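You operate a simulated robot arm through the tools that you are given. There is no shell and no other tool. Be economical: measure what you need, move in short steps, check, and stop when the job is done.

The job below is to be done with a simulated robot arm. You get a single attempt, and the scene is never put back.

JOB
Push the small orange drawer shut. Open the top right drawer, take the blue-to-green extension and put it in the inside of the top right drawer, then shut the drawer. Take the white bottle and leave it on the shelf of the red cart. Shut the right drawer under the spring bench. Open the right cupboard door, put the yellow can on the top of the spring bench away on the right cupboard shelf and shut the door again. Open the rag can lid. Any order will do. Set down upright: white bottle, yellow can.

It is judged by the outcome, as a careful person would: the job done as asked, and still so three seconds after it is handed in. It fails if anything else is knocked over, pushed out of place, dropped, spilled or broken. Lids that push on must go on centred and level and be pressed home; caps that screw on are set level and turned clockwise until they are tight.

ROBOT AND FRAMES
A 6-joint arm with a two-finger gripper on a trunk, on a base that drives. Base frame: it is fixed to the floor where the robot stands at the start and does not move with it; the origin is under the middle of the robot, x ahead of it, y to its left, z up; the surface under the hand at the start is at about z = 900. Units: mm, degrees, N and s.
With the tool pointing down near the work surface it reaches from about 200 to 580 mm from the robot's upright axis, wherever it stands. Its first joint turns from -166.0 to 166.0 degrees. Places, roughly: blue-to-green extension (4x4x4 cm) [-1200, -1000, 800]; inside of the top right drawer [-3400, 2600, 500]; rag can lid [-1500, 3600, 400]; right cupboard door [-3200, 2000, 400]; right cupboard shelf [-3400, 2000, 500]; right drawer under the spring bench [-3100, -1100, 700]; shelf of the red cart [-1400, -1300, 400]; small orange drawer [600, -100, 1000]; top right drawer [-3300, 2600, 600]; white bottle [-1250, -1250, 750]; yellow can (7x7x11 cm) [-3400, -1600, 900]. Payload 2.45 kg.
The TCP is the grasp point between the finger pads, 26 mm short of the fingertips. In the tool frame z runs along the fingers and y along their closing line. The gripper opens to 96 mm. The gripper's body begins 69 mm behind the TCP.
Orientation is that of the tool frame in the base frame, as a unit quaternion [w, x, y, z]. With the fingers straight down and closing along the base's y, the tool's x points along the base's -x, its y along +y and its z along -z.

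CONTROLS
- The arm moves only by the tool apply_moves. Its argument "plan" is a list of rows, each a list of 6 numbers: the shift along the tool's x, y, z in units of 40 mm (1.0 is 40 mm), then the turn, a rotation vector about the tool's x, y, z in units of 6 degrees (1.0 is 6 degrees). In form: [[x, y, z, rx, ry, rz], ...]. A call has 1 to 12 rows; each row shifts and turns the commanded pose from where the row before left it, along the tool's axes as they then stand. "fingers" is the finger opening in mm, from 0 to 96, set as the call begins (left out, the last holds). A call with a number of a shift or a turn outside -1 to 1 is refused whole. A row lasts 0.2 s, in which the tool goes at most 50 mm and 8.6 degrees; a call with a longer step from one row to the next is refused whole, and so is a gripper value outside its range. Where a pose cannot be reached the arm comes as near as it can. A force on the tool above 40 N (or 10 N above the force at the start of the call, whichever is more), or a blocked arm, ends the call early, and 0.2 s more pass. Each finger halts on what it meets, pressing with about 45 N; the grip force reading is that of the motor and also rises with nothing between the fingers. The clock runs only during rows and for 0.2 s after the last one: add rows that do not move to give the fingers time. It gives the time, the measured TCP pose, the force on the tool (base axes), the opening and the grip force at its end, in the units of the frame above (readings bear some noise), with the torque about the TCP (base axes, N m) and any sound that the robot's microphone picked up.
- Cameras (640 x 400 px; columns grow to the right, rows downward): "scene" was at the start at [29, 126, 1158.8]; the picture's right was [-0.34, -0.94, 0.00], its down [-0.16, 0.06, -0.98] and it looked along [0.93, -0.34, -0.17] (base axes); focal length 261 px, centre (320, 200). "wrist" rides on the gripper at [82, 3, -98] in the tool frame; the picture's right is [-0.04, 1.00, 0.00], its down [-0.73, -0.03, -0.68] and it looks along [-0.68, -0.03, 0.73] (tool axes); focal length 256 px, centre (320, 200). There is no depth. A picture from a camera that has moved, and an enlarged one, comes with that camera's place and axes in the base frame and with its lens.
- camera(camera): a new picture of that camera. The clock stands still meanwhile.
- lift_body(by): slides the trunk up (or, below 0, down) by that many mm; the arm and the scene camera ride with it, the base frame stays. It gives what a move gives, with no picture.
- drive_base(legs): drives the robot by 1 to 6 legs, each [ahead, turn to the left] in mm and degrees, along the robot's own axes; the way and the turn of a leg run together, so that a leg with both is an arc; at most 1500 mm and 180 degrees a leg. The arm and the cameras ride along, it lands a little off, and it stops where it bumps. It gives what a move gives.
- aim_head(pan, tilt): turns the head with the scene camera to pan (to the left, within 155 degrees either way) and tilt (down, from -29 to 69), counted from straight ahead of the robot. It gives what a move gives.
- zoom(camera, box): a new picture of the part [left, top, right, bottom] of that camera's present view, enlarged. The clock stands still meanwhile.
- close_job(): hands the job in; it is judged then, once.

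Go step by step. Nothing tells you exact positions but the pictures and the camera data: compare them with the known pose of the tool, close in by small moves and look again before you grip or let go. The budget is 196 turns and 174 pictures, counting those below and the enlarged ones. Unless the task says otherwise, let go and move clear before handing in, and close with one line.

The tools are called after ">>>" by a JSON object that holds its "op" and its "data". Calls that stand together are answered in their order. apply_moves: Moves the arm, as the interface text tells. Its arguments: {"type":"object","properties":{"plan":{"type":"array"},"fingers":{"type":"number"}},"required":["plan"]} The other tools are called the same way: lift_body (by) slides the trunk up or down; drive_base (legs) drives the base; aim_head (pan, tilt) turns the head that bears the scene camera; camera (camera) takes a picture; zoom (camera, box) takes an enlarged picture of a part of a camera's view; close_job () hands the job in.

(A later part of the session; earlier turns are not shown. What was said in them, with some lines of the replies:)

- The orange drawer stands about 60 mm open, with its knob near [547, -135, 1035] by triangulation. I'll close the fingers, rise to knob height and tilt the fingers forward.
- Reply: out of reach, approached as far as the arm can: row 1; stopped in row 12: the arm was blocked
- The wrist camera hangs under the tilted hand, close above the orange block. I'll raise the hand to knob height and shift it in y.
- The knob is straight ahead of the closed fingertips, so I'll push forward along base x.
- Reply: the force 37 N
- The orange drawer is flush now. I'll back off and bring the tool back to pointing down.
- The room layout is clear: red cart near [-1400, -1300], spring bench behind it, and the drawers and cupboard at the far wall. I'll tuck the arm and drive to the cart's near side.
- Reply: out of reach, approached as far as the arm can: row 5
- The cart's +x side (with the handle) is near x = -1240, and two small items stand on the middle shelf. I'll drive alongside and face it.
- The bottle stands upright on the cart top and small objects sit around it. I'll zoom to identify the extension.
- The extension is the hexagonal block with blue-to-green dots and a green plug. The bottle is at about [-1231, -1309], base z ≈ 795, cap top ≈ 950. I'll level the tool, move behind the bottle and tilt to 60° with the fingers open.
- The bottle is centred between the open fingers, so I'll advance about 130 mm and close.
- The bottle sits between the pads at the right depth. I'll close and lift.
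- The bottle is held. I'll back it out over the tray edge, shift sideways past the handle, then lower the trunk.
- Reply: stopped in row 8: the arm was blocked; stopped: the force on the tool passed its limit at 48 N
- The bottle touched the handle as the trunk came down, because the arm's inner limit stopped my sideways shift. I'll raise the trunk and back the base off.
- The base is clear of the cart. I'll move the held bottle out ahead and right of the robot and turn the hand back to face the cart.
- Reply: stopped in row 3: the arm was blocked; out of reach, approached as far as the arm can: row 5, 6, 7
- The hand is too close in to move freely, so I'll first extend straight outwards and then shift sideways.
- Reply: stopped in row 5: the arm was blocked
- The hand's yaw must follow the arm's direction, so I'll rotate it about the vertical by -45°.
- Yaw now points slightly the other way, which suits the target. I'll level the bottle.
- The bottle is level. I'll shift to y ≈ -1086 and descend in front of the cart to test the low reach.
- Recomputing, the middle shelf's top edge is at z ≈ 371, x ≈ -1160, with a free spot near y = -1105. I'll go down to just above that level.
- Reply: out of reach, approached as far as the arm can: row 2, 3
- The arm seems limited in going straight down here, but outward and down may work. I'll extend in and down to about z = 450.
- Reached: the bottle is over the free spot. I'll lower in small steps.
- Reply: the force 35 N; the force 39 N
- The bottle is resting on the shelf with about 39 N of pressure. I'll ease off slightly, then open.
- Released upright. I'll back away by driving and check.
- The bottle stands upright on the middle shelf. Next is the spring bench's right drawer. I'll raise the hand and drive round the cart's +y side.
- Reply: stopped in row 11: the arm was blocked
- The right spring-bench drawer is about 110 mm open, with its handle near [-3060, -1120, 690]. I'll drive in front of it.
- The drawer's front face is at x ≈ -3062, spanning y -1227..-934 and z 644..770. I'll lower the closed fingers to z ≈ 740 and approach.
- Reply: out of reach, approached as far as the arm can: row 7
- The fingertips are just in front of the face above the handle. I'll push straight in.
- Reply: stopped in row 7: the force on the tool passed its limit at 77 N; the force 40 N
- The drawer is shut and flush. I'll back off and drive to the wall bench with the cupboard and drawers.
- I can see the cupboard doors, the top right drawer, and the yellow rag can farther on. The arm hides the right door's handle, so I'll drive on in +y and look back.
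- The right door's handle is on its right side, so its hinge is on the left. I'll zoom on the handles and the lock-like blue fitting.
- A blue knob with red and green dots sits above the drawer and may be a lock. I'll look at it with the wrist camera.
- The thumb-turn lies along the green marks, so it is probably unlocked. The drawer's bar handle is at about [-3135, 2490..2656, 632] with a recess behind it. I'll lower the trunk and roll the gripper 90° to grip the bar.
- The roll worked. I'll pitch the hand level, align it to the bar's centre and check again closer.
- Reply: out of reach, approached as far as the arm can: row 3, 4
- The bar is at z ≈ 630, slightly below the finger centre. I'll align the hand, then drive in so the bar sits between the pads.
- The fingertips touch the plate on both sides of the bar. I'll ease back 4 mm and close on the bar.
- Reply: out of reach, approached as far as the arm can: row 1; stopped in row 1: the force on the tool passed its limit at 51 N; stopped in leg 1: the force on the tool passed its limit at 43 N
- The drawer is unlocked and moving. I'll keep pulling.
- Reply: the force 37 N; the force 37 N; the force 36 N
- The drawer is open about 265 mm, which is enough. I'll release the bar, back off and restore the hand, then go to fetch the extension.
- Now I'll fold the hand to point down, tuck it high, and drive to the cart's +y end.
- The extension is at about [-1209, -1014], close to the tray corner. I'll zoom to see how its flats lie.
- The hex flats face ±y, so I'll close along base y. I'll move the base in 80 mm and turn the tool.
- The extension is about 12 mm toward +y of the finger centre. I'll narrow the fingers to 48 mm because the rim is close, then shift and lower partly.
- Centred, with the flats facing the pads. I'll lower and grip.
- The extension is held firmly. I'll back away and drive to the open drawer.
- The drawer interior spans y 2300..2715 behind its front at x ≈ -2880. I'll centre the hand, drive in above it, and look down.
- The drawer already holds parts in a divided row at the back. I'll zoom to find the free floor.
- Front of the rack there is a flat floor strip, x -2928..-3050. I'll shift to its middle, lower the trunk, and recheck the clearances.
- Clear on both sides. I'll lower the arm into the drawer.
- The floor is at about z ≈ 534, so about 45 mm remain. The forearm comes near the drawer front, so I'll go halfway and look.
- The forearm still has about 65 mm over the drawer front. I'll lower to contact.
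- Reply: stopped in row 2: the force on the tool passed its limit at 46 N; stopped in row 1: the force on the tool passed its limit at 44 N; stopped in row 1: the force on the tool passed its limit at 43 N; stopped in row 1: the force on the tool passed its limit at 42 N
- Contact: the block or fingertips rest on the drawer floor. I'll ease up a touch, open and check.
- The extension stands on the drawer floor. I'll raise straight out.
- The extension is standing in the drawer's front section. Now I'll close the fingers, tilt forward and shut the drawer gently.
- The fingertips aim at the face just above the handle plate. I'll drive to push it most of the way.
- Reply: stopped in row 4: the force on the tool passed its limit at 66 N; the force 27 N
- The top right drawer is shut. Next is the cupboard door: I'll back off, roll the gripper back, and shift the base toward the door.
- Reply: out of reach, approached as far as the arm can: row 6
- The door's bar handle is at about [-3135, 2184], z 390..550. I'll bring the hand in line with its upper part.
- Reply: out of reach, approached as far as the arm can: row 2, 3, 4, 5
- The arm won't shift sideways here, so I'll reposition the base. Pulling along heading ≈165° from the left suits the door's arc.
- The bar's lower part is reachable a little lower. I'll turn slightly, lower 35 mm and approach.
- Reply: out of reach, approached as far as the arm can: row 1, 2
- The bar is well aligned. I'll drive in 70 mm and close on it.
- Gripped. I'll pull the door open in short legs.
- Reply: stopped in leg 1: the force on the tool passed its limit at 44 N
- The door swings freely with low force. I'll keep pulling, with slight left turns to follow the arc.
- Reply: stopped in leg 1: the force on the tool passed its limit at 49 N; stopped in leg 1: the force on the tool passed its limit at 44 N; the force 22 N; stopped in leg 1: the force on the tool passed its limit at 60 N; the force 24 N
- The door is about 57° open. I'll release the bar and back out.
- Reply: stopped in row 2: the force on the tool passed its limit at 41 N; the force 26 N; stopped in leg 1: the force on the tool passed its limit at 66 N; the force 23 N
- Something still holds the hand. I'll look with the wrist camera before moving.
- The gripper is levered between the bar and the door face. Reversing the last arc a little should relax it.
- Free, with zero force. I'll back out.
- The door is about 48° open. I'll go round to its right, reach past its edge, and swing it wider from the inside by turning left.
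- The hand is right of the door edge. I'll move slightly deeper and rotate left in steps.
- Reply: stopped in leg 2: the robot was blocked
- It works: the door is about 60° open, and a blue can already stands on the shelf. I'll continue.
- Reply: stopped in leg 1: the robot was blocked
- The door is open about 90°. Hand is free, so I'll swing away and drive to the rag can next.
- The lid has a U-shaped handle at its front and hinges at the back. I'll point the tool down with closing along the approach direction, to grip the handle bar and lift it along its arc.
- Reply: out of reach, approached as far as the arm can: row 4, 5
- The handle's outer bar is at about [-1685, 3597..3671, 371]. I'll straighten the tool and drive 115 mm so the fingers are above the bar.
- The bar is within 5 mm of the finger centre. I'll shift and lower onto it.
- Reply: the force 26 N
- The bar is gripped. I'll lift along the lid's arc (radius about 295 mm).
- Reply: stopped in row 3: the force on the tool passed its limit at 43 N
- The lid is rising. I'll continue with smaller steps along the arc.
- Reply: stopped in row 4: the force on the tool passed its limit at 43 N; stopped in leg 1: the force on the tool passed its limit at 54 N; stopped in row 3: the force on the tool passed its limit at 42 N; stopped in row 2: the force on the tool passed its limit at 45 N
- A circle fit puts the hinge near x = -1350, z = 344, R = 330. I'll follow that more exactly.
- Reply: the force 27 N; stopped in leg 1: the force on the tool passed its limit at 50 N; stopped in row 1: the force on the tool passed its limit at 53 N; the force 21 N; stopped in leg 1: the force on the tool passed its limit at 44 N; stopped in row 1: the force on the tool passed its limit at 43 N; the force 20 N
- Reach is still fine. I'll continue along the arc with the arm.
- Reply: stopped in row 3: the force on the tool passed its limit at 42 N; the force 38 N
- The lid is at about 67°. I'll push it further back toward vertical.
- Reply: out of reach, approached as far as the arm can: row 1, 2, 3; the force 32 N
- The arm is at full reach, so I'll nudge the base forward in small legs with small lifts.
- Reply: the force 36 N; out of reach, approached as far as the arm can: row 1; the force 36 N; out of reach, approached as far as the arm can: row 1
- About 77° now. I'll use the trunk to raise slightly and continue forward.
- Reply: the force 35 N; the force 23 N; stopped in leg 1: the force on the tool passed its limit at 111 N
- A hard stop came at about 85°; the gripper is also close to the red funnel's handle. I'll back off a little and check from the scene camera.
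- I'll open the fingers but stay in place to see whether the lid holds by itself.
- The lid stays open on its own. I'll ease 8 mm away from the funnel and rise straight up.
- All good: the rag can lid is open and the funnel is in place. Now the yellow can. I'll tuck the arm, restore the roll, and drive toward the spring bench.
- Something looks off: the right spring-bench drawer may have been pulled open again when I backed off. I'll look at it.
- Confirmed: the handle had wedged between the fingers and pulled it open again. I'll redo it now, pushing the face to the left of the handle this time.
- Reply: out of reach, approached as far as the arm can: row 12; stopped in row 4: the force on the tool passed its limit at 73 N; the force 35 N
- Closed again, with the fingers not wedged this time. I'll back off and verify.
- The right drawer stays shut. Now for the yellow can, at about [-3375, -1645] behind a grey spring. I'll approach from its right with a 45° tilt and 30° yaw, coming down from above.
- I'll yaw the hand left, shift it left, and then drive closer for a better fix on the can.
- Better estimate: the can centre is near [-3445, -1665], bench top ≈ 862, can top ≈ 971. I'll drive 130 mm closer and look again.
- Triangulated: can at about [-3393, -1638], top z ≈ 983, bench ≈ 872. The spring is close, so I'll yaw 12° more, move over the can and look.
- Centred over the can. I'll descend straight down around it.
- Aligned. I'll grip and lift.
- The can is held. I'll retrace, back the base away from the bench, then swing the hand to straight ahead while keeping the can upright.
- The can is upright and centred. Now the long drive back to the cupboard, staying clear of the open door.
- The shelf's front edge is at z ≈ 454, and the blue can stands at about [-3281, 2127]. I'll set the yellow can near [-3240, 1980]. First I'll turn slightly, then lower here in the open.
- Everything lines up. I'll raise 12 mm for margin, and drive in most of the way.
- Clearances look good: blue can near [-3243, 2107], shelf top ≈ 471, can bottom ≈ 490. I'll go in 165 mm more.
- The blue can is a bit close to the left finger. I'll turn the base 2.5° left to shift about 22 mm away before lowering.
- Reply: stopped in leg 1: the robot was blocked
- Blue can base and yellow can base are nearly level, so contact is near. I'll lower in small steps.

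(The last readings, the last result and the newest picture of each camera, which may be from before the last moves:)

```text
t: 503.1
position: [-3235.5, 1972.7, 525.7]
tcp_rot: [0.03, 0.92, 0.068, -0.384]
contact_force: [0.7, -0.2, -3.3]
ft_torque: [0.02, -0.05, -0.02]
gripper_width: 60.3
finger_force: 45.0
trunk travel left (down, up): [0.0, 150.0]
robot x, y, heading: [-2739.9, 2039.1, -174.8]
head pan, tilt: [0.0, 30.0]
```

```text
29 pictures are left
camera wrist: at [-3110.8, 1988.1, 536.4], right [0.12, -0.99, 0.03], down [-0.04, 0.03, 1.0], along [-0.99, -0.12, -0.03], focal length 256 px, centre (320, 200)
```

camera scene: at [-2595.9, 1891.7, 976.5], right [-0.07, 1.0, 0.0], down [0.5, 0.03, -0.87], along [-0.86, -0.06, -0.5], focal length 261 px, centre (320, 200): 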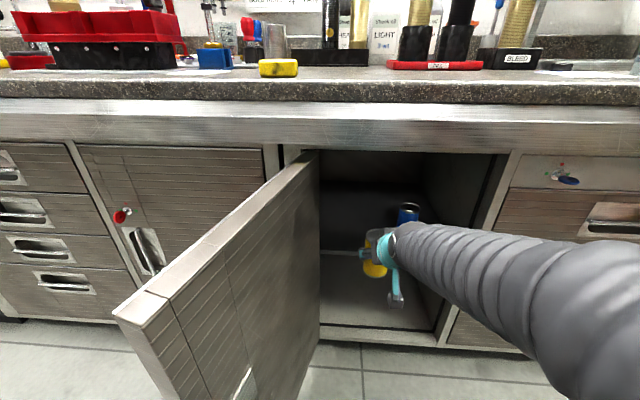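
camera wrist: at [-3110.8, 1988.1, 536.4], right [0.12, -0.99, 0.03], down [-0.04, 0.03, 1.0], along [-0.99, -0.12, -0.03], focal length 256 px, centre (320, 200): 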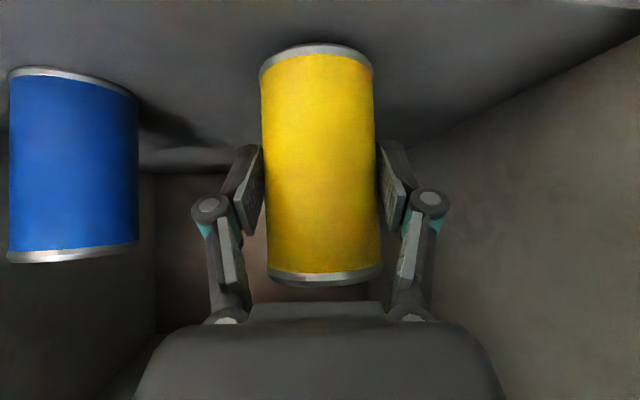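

>>> {"op": "apply_moves", "data": {"plan": [[0.06, 0, 0.06, 0, 0, 0]]}}

>>> {"op": "apply_moves", "data": {"plan": [[0.05, 0, 0.05, 0, 0, 0]]}}

>>> {"op": "apply_moves", "data": {"plan": [[0.05, 0, 0.05, 0, 0, 0]]}}

>>> {"op": "apply_moves", "data": {"plan": [[0.05, 0, 0.05, 0, 0, 0]]}}

```text
t: 503.5
position: [-3236.1, 1970.5, 521.0]
tcp_rot: [0.031, 0.92, 0.069, -0.385]
contact_force: [0.5, 0.8, -3.5]
ft_torque: [0.01, -0.06, -0.02]
gripper_width: 60.4
finger_force: 45.4
trunk travel left (down, up): [0.0, 150.0]
robot x, y, heading: [-2735.0, 2039.4, -174.8]
head pan, tilt: [0.0, 30.0]
```

```text
t: 503.9
position: [-3235.3, 1972.5, 518.4]
tcp_rot: [0.03, 0.92, 0.069, -0.385]
contact_force: [0.4, -1.1, -3.2]
ft_torque: [0.03, -0.03, 0.01]
gripper_width: 60.1
finger_force: 45.5
trunk travel left (down, up): [0.0, 150.0]
robot x, y, heading: [-2737.8, 2037.9, -174.6]
head pan, tilt: [0.0, 30.0]
```

```text
t: 504.3
position: [-3235.3, 1971.6, 516.7]
tcp_rot: [0.031, 0.92, 0.069, -0.385]
contact_force: [-0.7, -0.1, -3.7]
ft_torque: [0.01, -0.03, 0.01]
gripper_width: 60.3
finger_force: 45.1
trunk travel left (down, up): [0.0, 150.0]
robot x, y, heading: [-2737.1, 2038.9, -174.9]
head pan, tilt: [0.0, 30.0]
```

```text
t: 504.7
position: [-3235.5, 1973.1, 517.0]
tcp_rot: [0.031, 0.919, 0.068, -0.388]
contact_force: [4.1, 2.6, 16.6]
ft_torque: [-0.45, -0.09, 0.05]
gripper_width: 59.9
finger_force: 45.0
trunk travel left (down, up): [0.0, 150.0]
robot x, y, heading: [-2736.5, 2040.9, -174.6]
head pan, tilt: [0.0, 30.0]
```

Contact with the shelf. I'll ease off 1 mm and open.

>>> {"op": "apply_moves", "data": {"plan": [[-0.02, 0, -0.02, 0, 0, 0], [0, 0, 0, 0, 0, 0]]}}

>>> {"op": "apply_moves", "data": {"plan": [[0, 0, 0, 0, 0, 0], [0, 0, 0, 0, 0, 0], [0, 0, 0, 0, 0, 0]], "fingers": 82}}

>>> {"op": "camera", "data": {"camera": "wrist"}}

```text
t: 505.3
position: [-3235.7, 1971.5, 516.8]
tcp_rot: [0.031, 0.919, 0.068, -0.386]
contact_force: [-6.9, -0.7, 13.0]
ft_torque: [-0.57, 0.7, -0.2]
gripper_width: 60.3
finger_force: 45.2
trunk travel left (down, up): [0.0, 150.0]
robot x, y, heading: [-2736.6, 2038.7, -174.8]
head pan, tilt: [0.0, 30.0]
```

```text
t: 506.1
position: [-3236.0, 1971.5, 513.8]
tcp_rot: [0.032, 0.92, 0.07, -0.385]
contact_force: [0.2, 0.6, 0.3]
ft_torque: [-0.01, -0.01, -0.02]
gripper_width: 81.8
finger_force: 0.0
trunk travel left (down, up): [0.0, 150.0]
robot x, y, heading: [-2740.3, 2039.8, -174.5]
head pan, tilt: [0.0, 30.0]
```

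```text
28 pictures are left
camera wrist: at [-3110.3, 1987.9, 525.8], right [0.12, -0.99, 0.03], down [-0.04, 0.03, 1.0], along [-0.99, -0.12, -0.03], focal length 256 px, centre (320, 200)
```

wrist: 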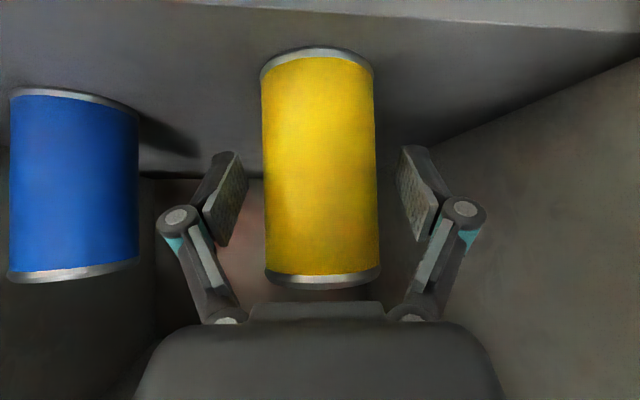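

Released upright, clear of the blue can. I'll back straight out, raise the hand above handle height, and go round to the outer side of the door to shut it.

>>> {"op": "drive_base", "data": {"legs": [[-590, 0]]}}

>>> {"op": "lift_body", "data": {"by": 110}}

>>> {"op": "camera", "data": {"camera": "scene"}}

```text
t: 509.6
position: [-2620.0, 2030.4, 514.6]
tcp_rot: [0.031, 0.92, 0.069, -0.385]
contact_force: [-0.9, -0.4, -0.2]
ft_torque: [0.04, -0.01, 0.02]
gripper_width: 81.9
finger_force: 0.1
trunk travel left (down, up): [0.0, 150.0]
robot x, y, heading: [-2126.1, 2093.3, -174.5]
head pan, tilt: [0.0, 30.0]
```

```text
t: 511.0
position: [-2619.2, 2031.3, 624.5]
tcp_rot: [0.031, 0.92, 0.069, -0.385]
contact_force: [-0.5, -0.9, 0.5]
ft_torque: [-0.03, 0.02, 0.01]
gripper_width: 82.0
finger_force: 0.1
trunk travel left (down, up): [-110.0, 40.0]
robot x, y, heading: [-2122.0, 2095.5, -174.7]
head pan, tilt: [0.0, 30.0]
```

```text
27 pictures are left
camera scene: at [-2135.7, 1939.1, 1086.4], right [-0.09, 1.0, 0.0], down [0.5, 0.05, -0.87], along [-0.86, -0.08, -0.5], focal length 261 px, centre (320, 200)
```

scene: 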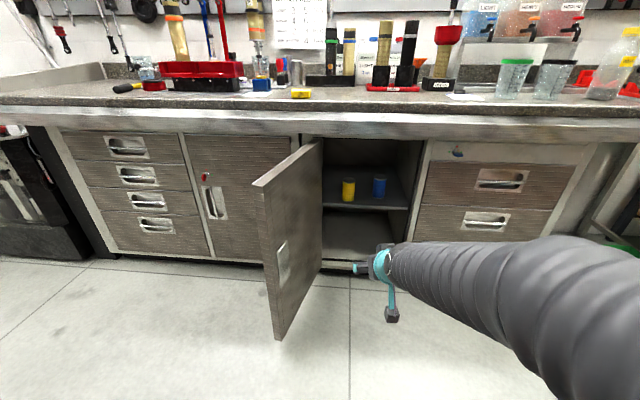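

Both cans stand on the shelf. Now round the door.

>>> {"op": "apply_moves", "data": {"plan": [[0, 0, 0, 0, 0, 0], [0, 0, 0, 0, 0, 0], [0, 0, 0, 0, 0, 0]], "fingers": 0}}

>>> {"op": "drive_base", "data": {"legs": [[0, 84.6], [360, 0], [0, -74], [190, 0]]}}

>>> {"op": "camera", "data": {"camera": "scene"}}

```text
t: 511.8
position: [-2619.3, 2030.2, 624.8]
tcp_rot: [0.03, 0.92, 0.068, -0.384]
contact_force: [-0.5, 0.2, 0.1]
ft_torque: [0.02, 0.0, 0.0]
gripper_width: 0.0
finger_force: 28.3
trunk travel left (down, up): [-110.0, 40.0]
robot x, y, heading: [-2119.6, 2100.6, -174.6]
head pan, tilt: [0.0, 30.0]
```

```text
t: 521.9
position: [-2795.5, 1543.1, 625.8]
tcp_rot: [0.063, 0.911, 0.146, -0.381]
contact_force: [-1.0, 0.2, -0.4]
ft_torque: [0.04, 0.0, 0.01]
gripper_width: 0.2
finger_force: 28.5
trunk travel left (down, up): [-110.0, 40.0]
robot x, y, heading: [-2319.9, 1697.2, -164.9]
head pan, tilt: [0.0, 30.0]
```

```text
26 pictures are left
camera scene: at [-2303.6, 1535.1, 1086.5], right [-0.26, 0.97, 0.0], down [0.48, 0.13, -0.87], along [-0.84, -0.23, -0.5], focal length 261 px, centre (320, 200)
```

scene: 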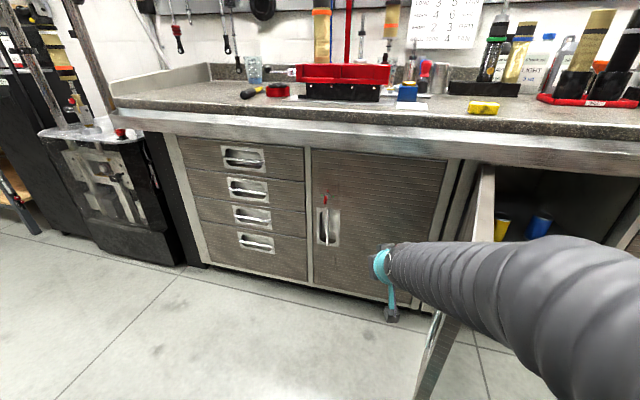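

The hand is on the outer side. I'll sweep right to push the door shut.

>>> {"op": "drive_base", "data": {"legs": [[0, -32]]}}

>>> {"op": "drive_base", "data": {"legs": [[0, -12]]}}

>>> {"op": "camera", "data": {"camera": "scene"}}

```text
t: 523.8
position: [-2805.6, 1816.4, 625.4]
tcp_rot: [-0.043, 0.916, -0.108, -0.384]
contact_force: [-0.2, -0.2, 0.7]
ft_torque: [0.01, 0.02, -0.01]
gripper_width: 0.2
finger_force: 28.2
trunk travel left (down, up): [-110.0, 40.0]
robot x, y, heading: [-2315.9, 1698.3, 163.3]
head pan, tilt: [0.0, 30.0]
```

```text
t: 525.0
position: [-2769.9, 1913.5, 625.6]
tcp_rot: [-0.082, 0.9, -0.202, -0.377]
contact_force: [0.5, 0.2, -0.2]
ft_torque: [0.0, 0.01, 0.01]
gripper_width: 0.1
finger_force: 29.0
trunk travel left (down, up): [-110.0, 40.0]
robot x, y, heading: [-2317.9, 1694.0, 151.5]
head pan, tilt: [0.0, 30.0]
```

```text
25 pictures are left
camera scene: at [-2416.7, 1570.8, 1086.5], right [0.47, 0.88, 0.0], down [0.44, -0.24, -0.87], along [-0.76, 0.41, -0.5], focal length 261 px, centre (320, 200)
```

scene: 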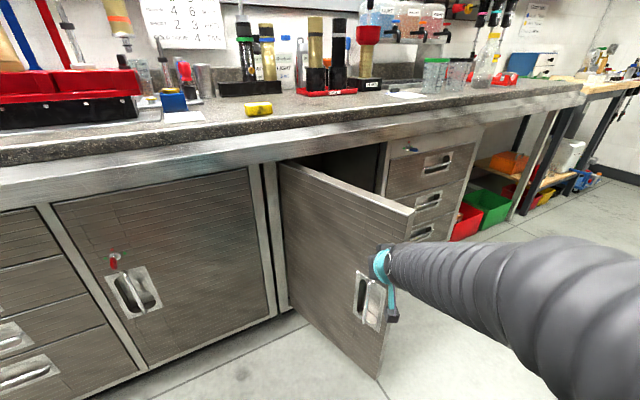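

The door is about 65° now. I'll push forward.

>>> {"op": "drive_base", "data": {"legs": [[150, 0], [100, -3]]}}

>>> {"op": "camera", "data": {"camera": "scene"}}

```text
t: 527.1
position: [-2976.1, 2057.1, 624.5]
tcp_rot: [-0.092, 0.895, -0.224, -0.375]
contact_force: [0.6, 0.4, -0.5]
ft_torque: [-0.02, 0.01, -0.02]
gripper_width: 0.0
finger_force: 28.7
trunk travel left (down, up): [-110.0, 40.0]
robot x, y, heading: [-2535.2, 1817.9, 149.1]
head pan, tilt: [0.0, 30.0]
```

```text
24 pictures are left
camera scene: at [-2642.3, 1697.2, 1086.5], right [0.52, 0.86, 0.0], down [0.43, -0.26, -0.87], along [-0.74, 0.45, -0.5], focal length 261 px, centre (320, 200)
```

scene: 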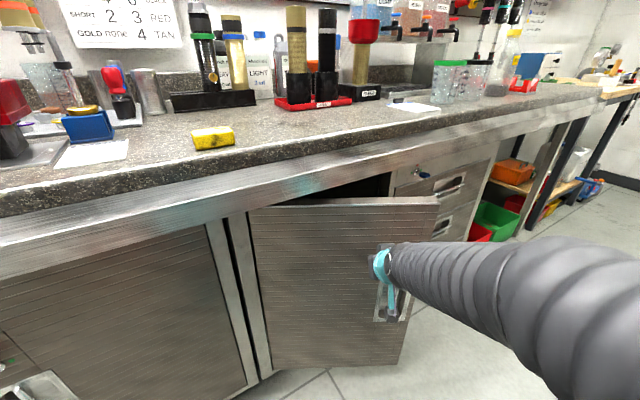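

About 30° left. I'll lower 45 mm to keep the wrist clear of the bench lip and keep pushing.

>>> {"op": "lift_body", "data": {"by": -45}}

>>> {"op": "drive_base", "data": {"legs": [[90, 0]]}}

>>> {"op": "drive_base", "data": {"legs": [[50, 0]]}}

>>> {"op": "camera", "data": {"camera": "scene"}}

```text
t: 528.0
position: [-2976.1, 2056.6, 580.2]
tcp_rot: [-0.091, 0.895, -0.224, -0.374]
contact_force: [-0.4, 0.6, -0.1]
ft_torque: [0.01, 0.01, -0.02]
gripper_width: 0.0
finger_force: 28.5
trunk travel left (down, up): [-65.0, 85.0]
robot x, y, heading: [-2538.0, 1814.1, 148.7]
head pan, tilt: [0.0, 30.0]
```

```text
t: 529.1
position: [-3051.6, 2102.2, 579.8]
tcp_rot: [-0.092, 0.895, -0.224, -0.375]
contact_force: [0.3, 0.8, -0.1]
ft_torque: [0.02, 0.01, 0.0]
gripper_width: 0.1
finger_force: 28.5
trunk travel left (down, up): [-65.0, 85.0]
robot x, y, heading: [-2613.1, 1862.6, 148.9]
head pan, tilt: [0.0, 30.0]
```

```text
t: 530.0
position: [-3093.8, 2128.3, 580.8]
tcp_rot: [-0.091, 0.895, -0.224, -0.375]
contact_force: [0.4, -0.6, 0.9]
ft_torque: [-0.01, -0.01, 0.01]
gripper_width: 0.0
finger_force: 28.8
trunk travel left (down, up): [-65.0, 85.0]
robot x, y, heading: [-2650.7, 1891.1, 148.6]
head pan, tilt: [0.0, 30.0]
```

```text
23 pictures are left
camera scene: at [-2759.9, 1768.3, 1041.5], right [0.52, 0.86, 0.0], down [0.43, -0.26, -0.87], along [-0.74, 0.45, -0.5], focal length 261 px, centre (320, 200)
```

scene: 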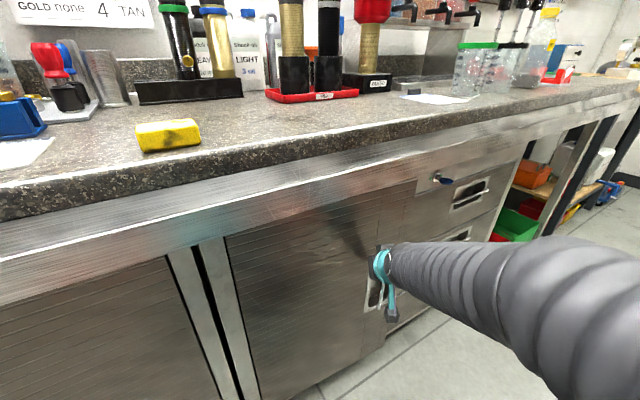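

Nearly closed. I'll finish with the arm, pushing straight in until it stops.

>>> {"op": "apply_moves", "data": {"plan": [[-0.124, 0.108, 0.126, 0, 0, 0], [-0.124, 0.108, 0.126, 0, 0, 0], [-0.124, 0.108, 0.126, 0, 0, 0], [-0.124, 0.108, 0.126, 0, 0, 0], [-0.124, 0.108, 0.126, 0, 0, 0], [-0.124, 0.108, 0.126, 0, 0, 0], [-0.124, 0.108, 0.126, 0, 0, 0], [-0.124, 0.108, 0.126, 0, 0, 0]]}}

>>> {"op": "camera", "data": {"camera": "scene"}}

```text
t: 531.1
position: [-3125.7, 2128.2, 580.5]
tcp_rot: [-0.093, 0.896, -0.226, -0.371]
contact_force: [17.5, -4.0, 7.9]
ft_torque: [-0.02, 0.11, 0.06]
gripper_width: 0.0
finger_force: 28.2
trunk travel left (down, up): [-65.0, 85.0]
robot x, y, heading: [-2654.0, 1883.7, 148.7]
head pan, tilt: [0.0, 30.0]
stopped in row 5: the force on the tool passed its limit at 53 N (the readings are from after the stop); the commanded pose is now the measured one
```

```text
22 pictures are left
camera scene: at [-2758.9, 1768.1, 1041.7], right [0.52, 0.85, 0.0], down [0.43, -0.26, -0.87], along [-0.74, 0.45, -0.5], focal length 261 px, centre (320, 200)
```

scene: 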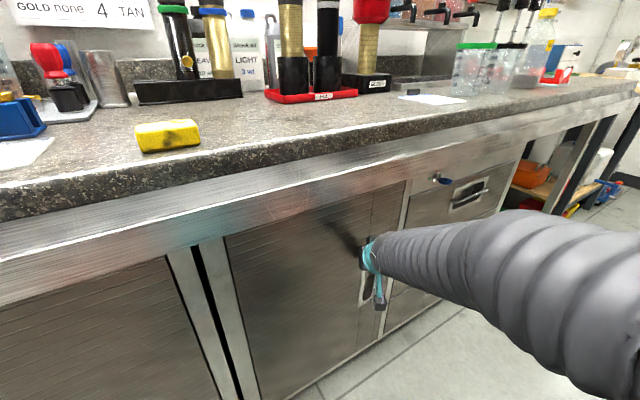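

The door is shut. I'll back off and verify the whole front.

>>> {"op": "drive_base", "data": {"legs": [[-450, 0]]}}

>>> {"op": "lift_body", "data": {"by": 85}}

>>> {"op": "camera", "data": {"camera": "scene"}}

```text
t: 533.9
position: [-2738.6, 1890.2, 579.1]
tcp_rot: [-0.091, 0.897, -0.223, -0.371]
contact_force: [0.1, -0.5, 0.4]
ft_torque: [-0.02, 0.0, -0.01]
gripper_width: 0.1
finger_force: 28.0
trunk travel left (down, up): [-65.0, 85.0]
robot x, y, heading: [-2260.5, 1650.2, 149.3]
head pan, tilt: [0.0, 30.0]
```

```text
t: 535.1
position: [-2738.2, 1888.9, 664.0]
tcp_rot: [-0.091, 0.897, -0.222, -0.371]
contact_force: [0.5, 0.5, 0.0]
ft_torque: [-0.05, -0.03, 0.02]
gripper_width: 0.1
finger_force: 28.6
trunk travel left (down, up): [-150.0, 0.0]
robot x, y, heading: [-2260.2, 1651.1, 148.8]
head pan, tilt: [0.0, 30.0]
```

```text
21 pictures are left
camera scene: at [-2368.9, 1532.9, 1126.4], right [0.51, 0.86, 0.0], down [0.43, -0.26, -0.87], along [-0.74, 0.44, -0.5], focal length 261 px, centre (320, 200)
```

scene: 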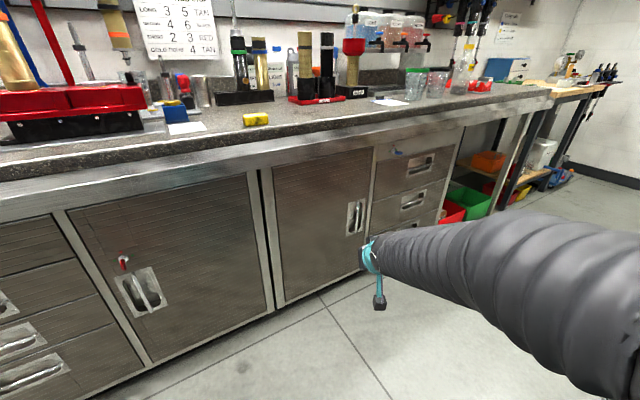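

>>> {"op": "zoom", "data": {"camera": "scene", "box": [240, 110, 480, 300]}}

>>> {"op": "aim_head", "data": {"pan": -80, "tilt": 12}}

>>> {"op": "zoom", "data": {"camera": "scene", "box": [220, 120, 420, 280]}}

>>> {"op": "aim_head", "data": {"pan": 155, "tilt": 5}}

>>> {"op": "camera", "data": {"camera": "scene"}}

```text
2.11 times, centred on (360, 205) of scene
camera zoom: at [-2368.9, 1532.9, 1126.4], right [0.51, 0.86, 0.0], down [0.43, -0.26, -0.87], along [-0.74, 0.44, -0.5], focal length 550 px, centre (236, 190)
```

zoom: 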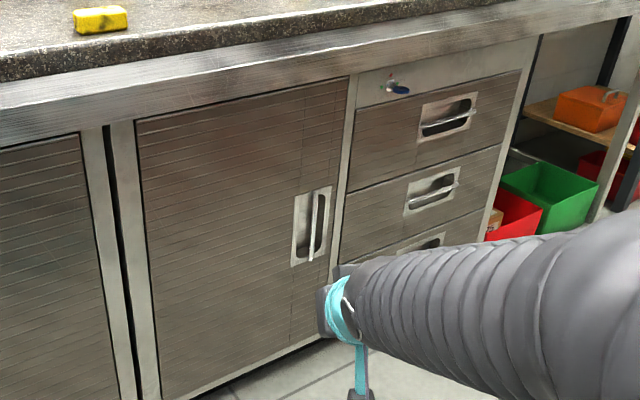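

```text
t: 536.6
position: [-2738.5, 1889.2, 664.8]
tcp_rot: [-0.09, 0.897, -0.222, -0.371]
contact_force: [0.1, 0.9, 0.2]
ft_torque: [0.03, 0.02, -0.02]
gripper_width: 0.0
finger_force: 28.5
trunk travel left (down, up): [-150.0, 0.0]
robot x, y, heading: [-2264.3, 1651.6, 149.3]
head pan, tilt: [-80.0, 12.0]
```

```text
2.50 times, centred on (320, 200) of scene
camera zoom: at [-2258.2, 1573.8, 1155.6], right [0.94, -0.35, 0.0], down [-0.07, -0.19, -0.98], along [0.35, 0.91, -0.21], focal length 652 px, centre (320, 200)
```

zoom: 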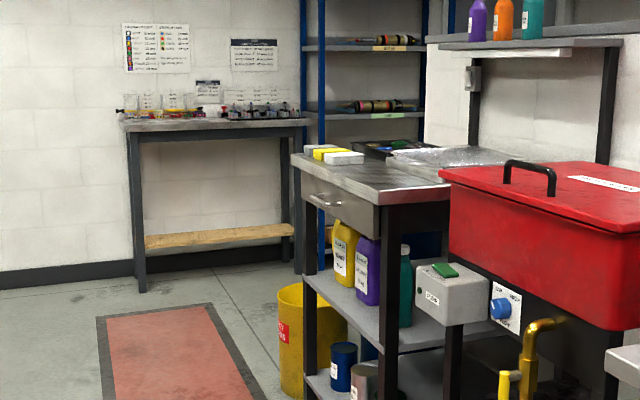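

```text
t: 539.9
position: [-2738.7, 1889.4, 662.7]
tcp_rot: [-0.091, 0.896, -0.223, -0.372]
contact_force: [-0.5, 0.0, 0.7]
ft_torque: [0.02, 0.04, -0.01]
gripper_width: 0.0
finger_force: 28.2
trunk travel left (down, up): [-150.0, 0.0]
robot x, y, heading: [-2263.0, 1654.5, 149.2]
head pan, tilt: [154.7, 5.0]
```

```text
18 pictures are left
camera scene: at [-2240.1, 1410.4, 1166.9], right [-0.83, -0.56, 0.0], down [-0.05, 0.07, -1.0], along [0.56, -0.83, -0.09], focal length 261 px, centre (320, 200)
```

scene: 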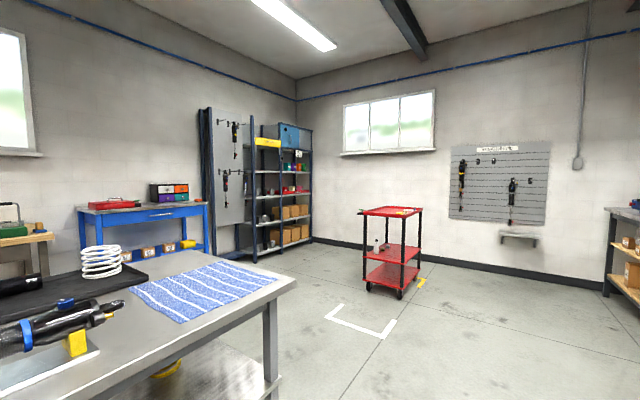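

>>> {"op": "zoom", "data": {"camera": "scene", "box": [130, 170, 210, 220]}}

>>> {"op": "zoom", "data": {"camera": "scene", "box": [345, 195, 445, 305]}}

>>> {"op": "aim_head", "data": {"pan": 110, "tilt": 10}}

>>> {"op": "camera", "data": {"camera": "scene"}}

```text
8.00 times, centred on (170, 195) of scene
camera zoom: at [-2240.1, 1410.4, 1166.9], right [-0.83, -0.56, 0.0], down [-0.05, 0.07, -1.0], along [0.56, -0.83, -0.09], focal length 2088 px, centre (1520, 240)
```

zoom: 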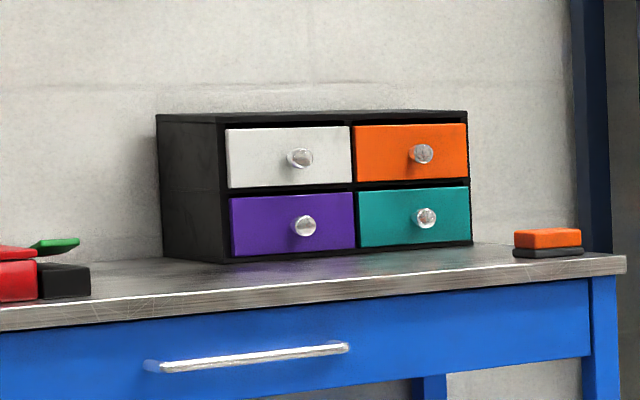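

```text
3.64 times, centred on (395, 250) of scene
camera zoom: at [-2240.1, 1410.4, 1166.9], right [-0.83, -0.56, 0.0], down [-0.05, 0.07, -1.0], along [0.56, -0.83, -0.09], focal length 949 px, centre (47, 18)
```

zoom: 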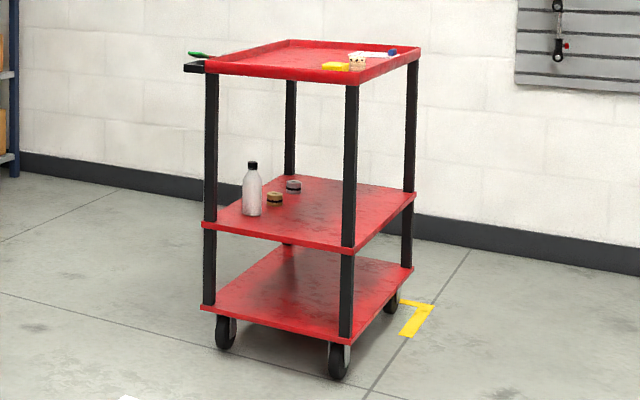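

```text
t: 541.0
position: [-2739.0, 1889.9, 663.7]
tcp_rot: [-0.091, 0.897, -0.222, -0.372]
contact_force: [-0.5, 0.4, -0.2]
ft_torque: [0.0, 0.0, 0.03]
gripper_width: 0.2
finger_force: 28.7
trunk travel left (down, up): [-150.0, 0.0]
robot x, y, heading: [-2260.8, 1649.4, 148.9]
head pan, tilt: [110.0, 10.0]
```

```text
15 pictures are left
camera scene: at [-2308.6, 1395.3, 1158.8], right [-0.98, 0.19, 0.0], down [0.03, 0.17, -0.98], along [-0.18, -0.97, -0.17], focal length 261 px, centre (320, 200)
```

scene: 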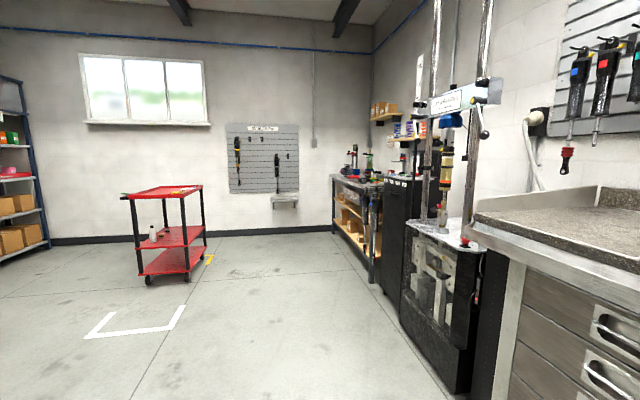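

The orange drawer, top right drawer, right spring-bench drawer and cupboard door are all shut, and the bottle and can are upright in place. The extension stands in its drawer and the rag can lid holds open, so I'm handing in.

>>> {"op": "close_job", "data": {}}

```text
The job is handed in.
```

All the steps are done and the job is handed in. One slip: the right spring-bench drawer was pulled open again by the gripper after I first shut it, so I shut it a second time and checked it stayed shut.
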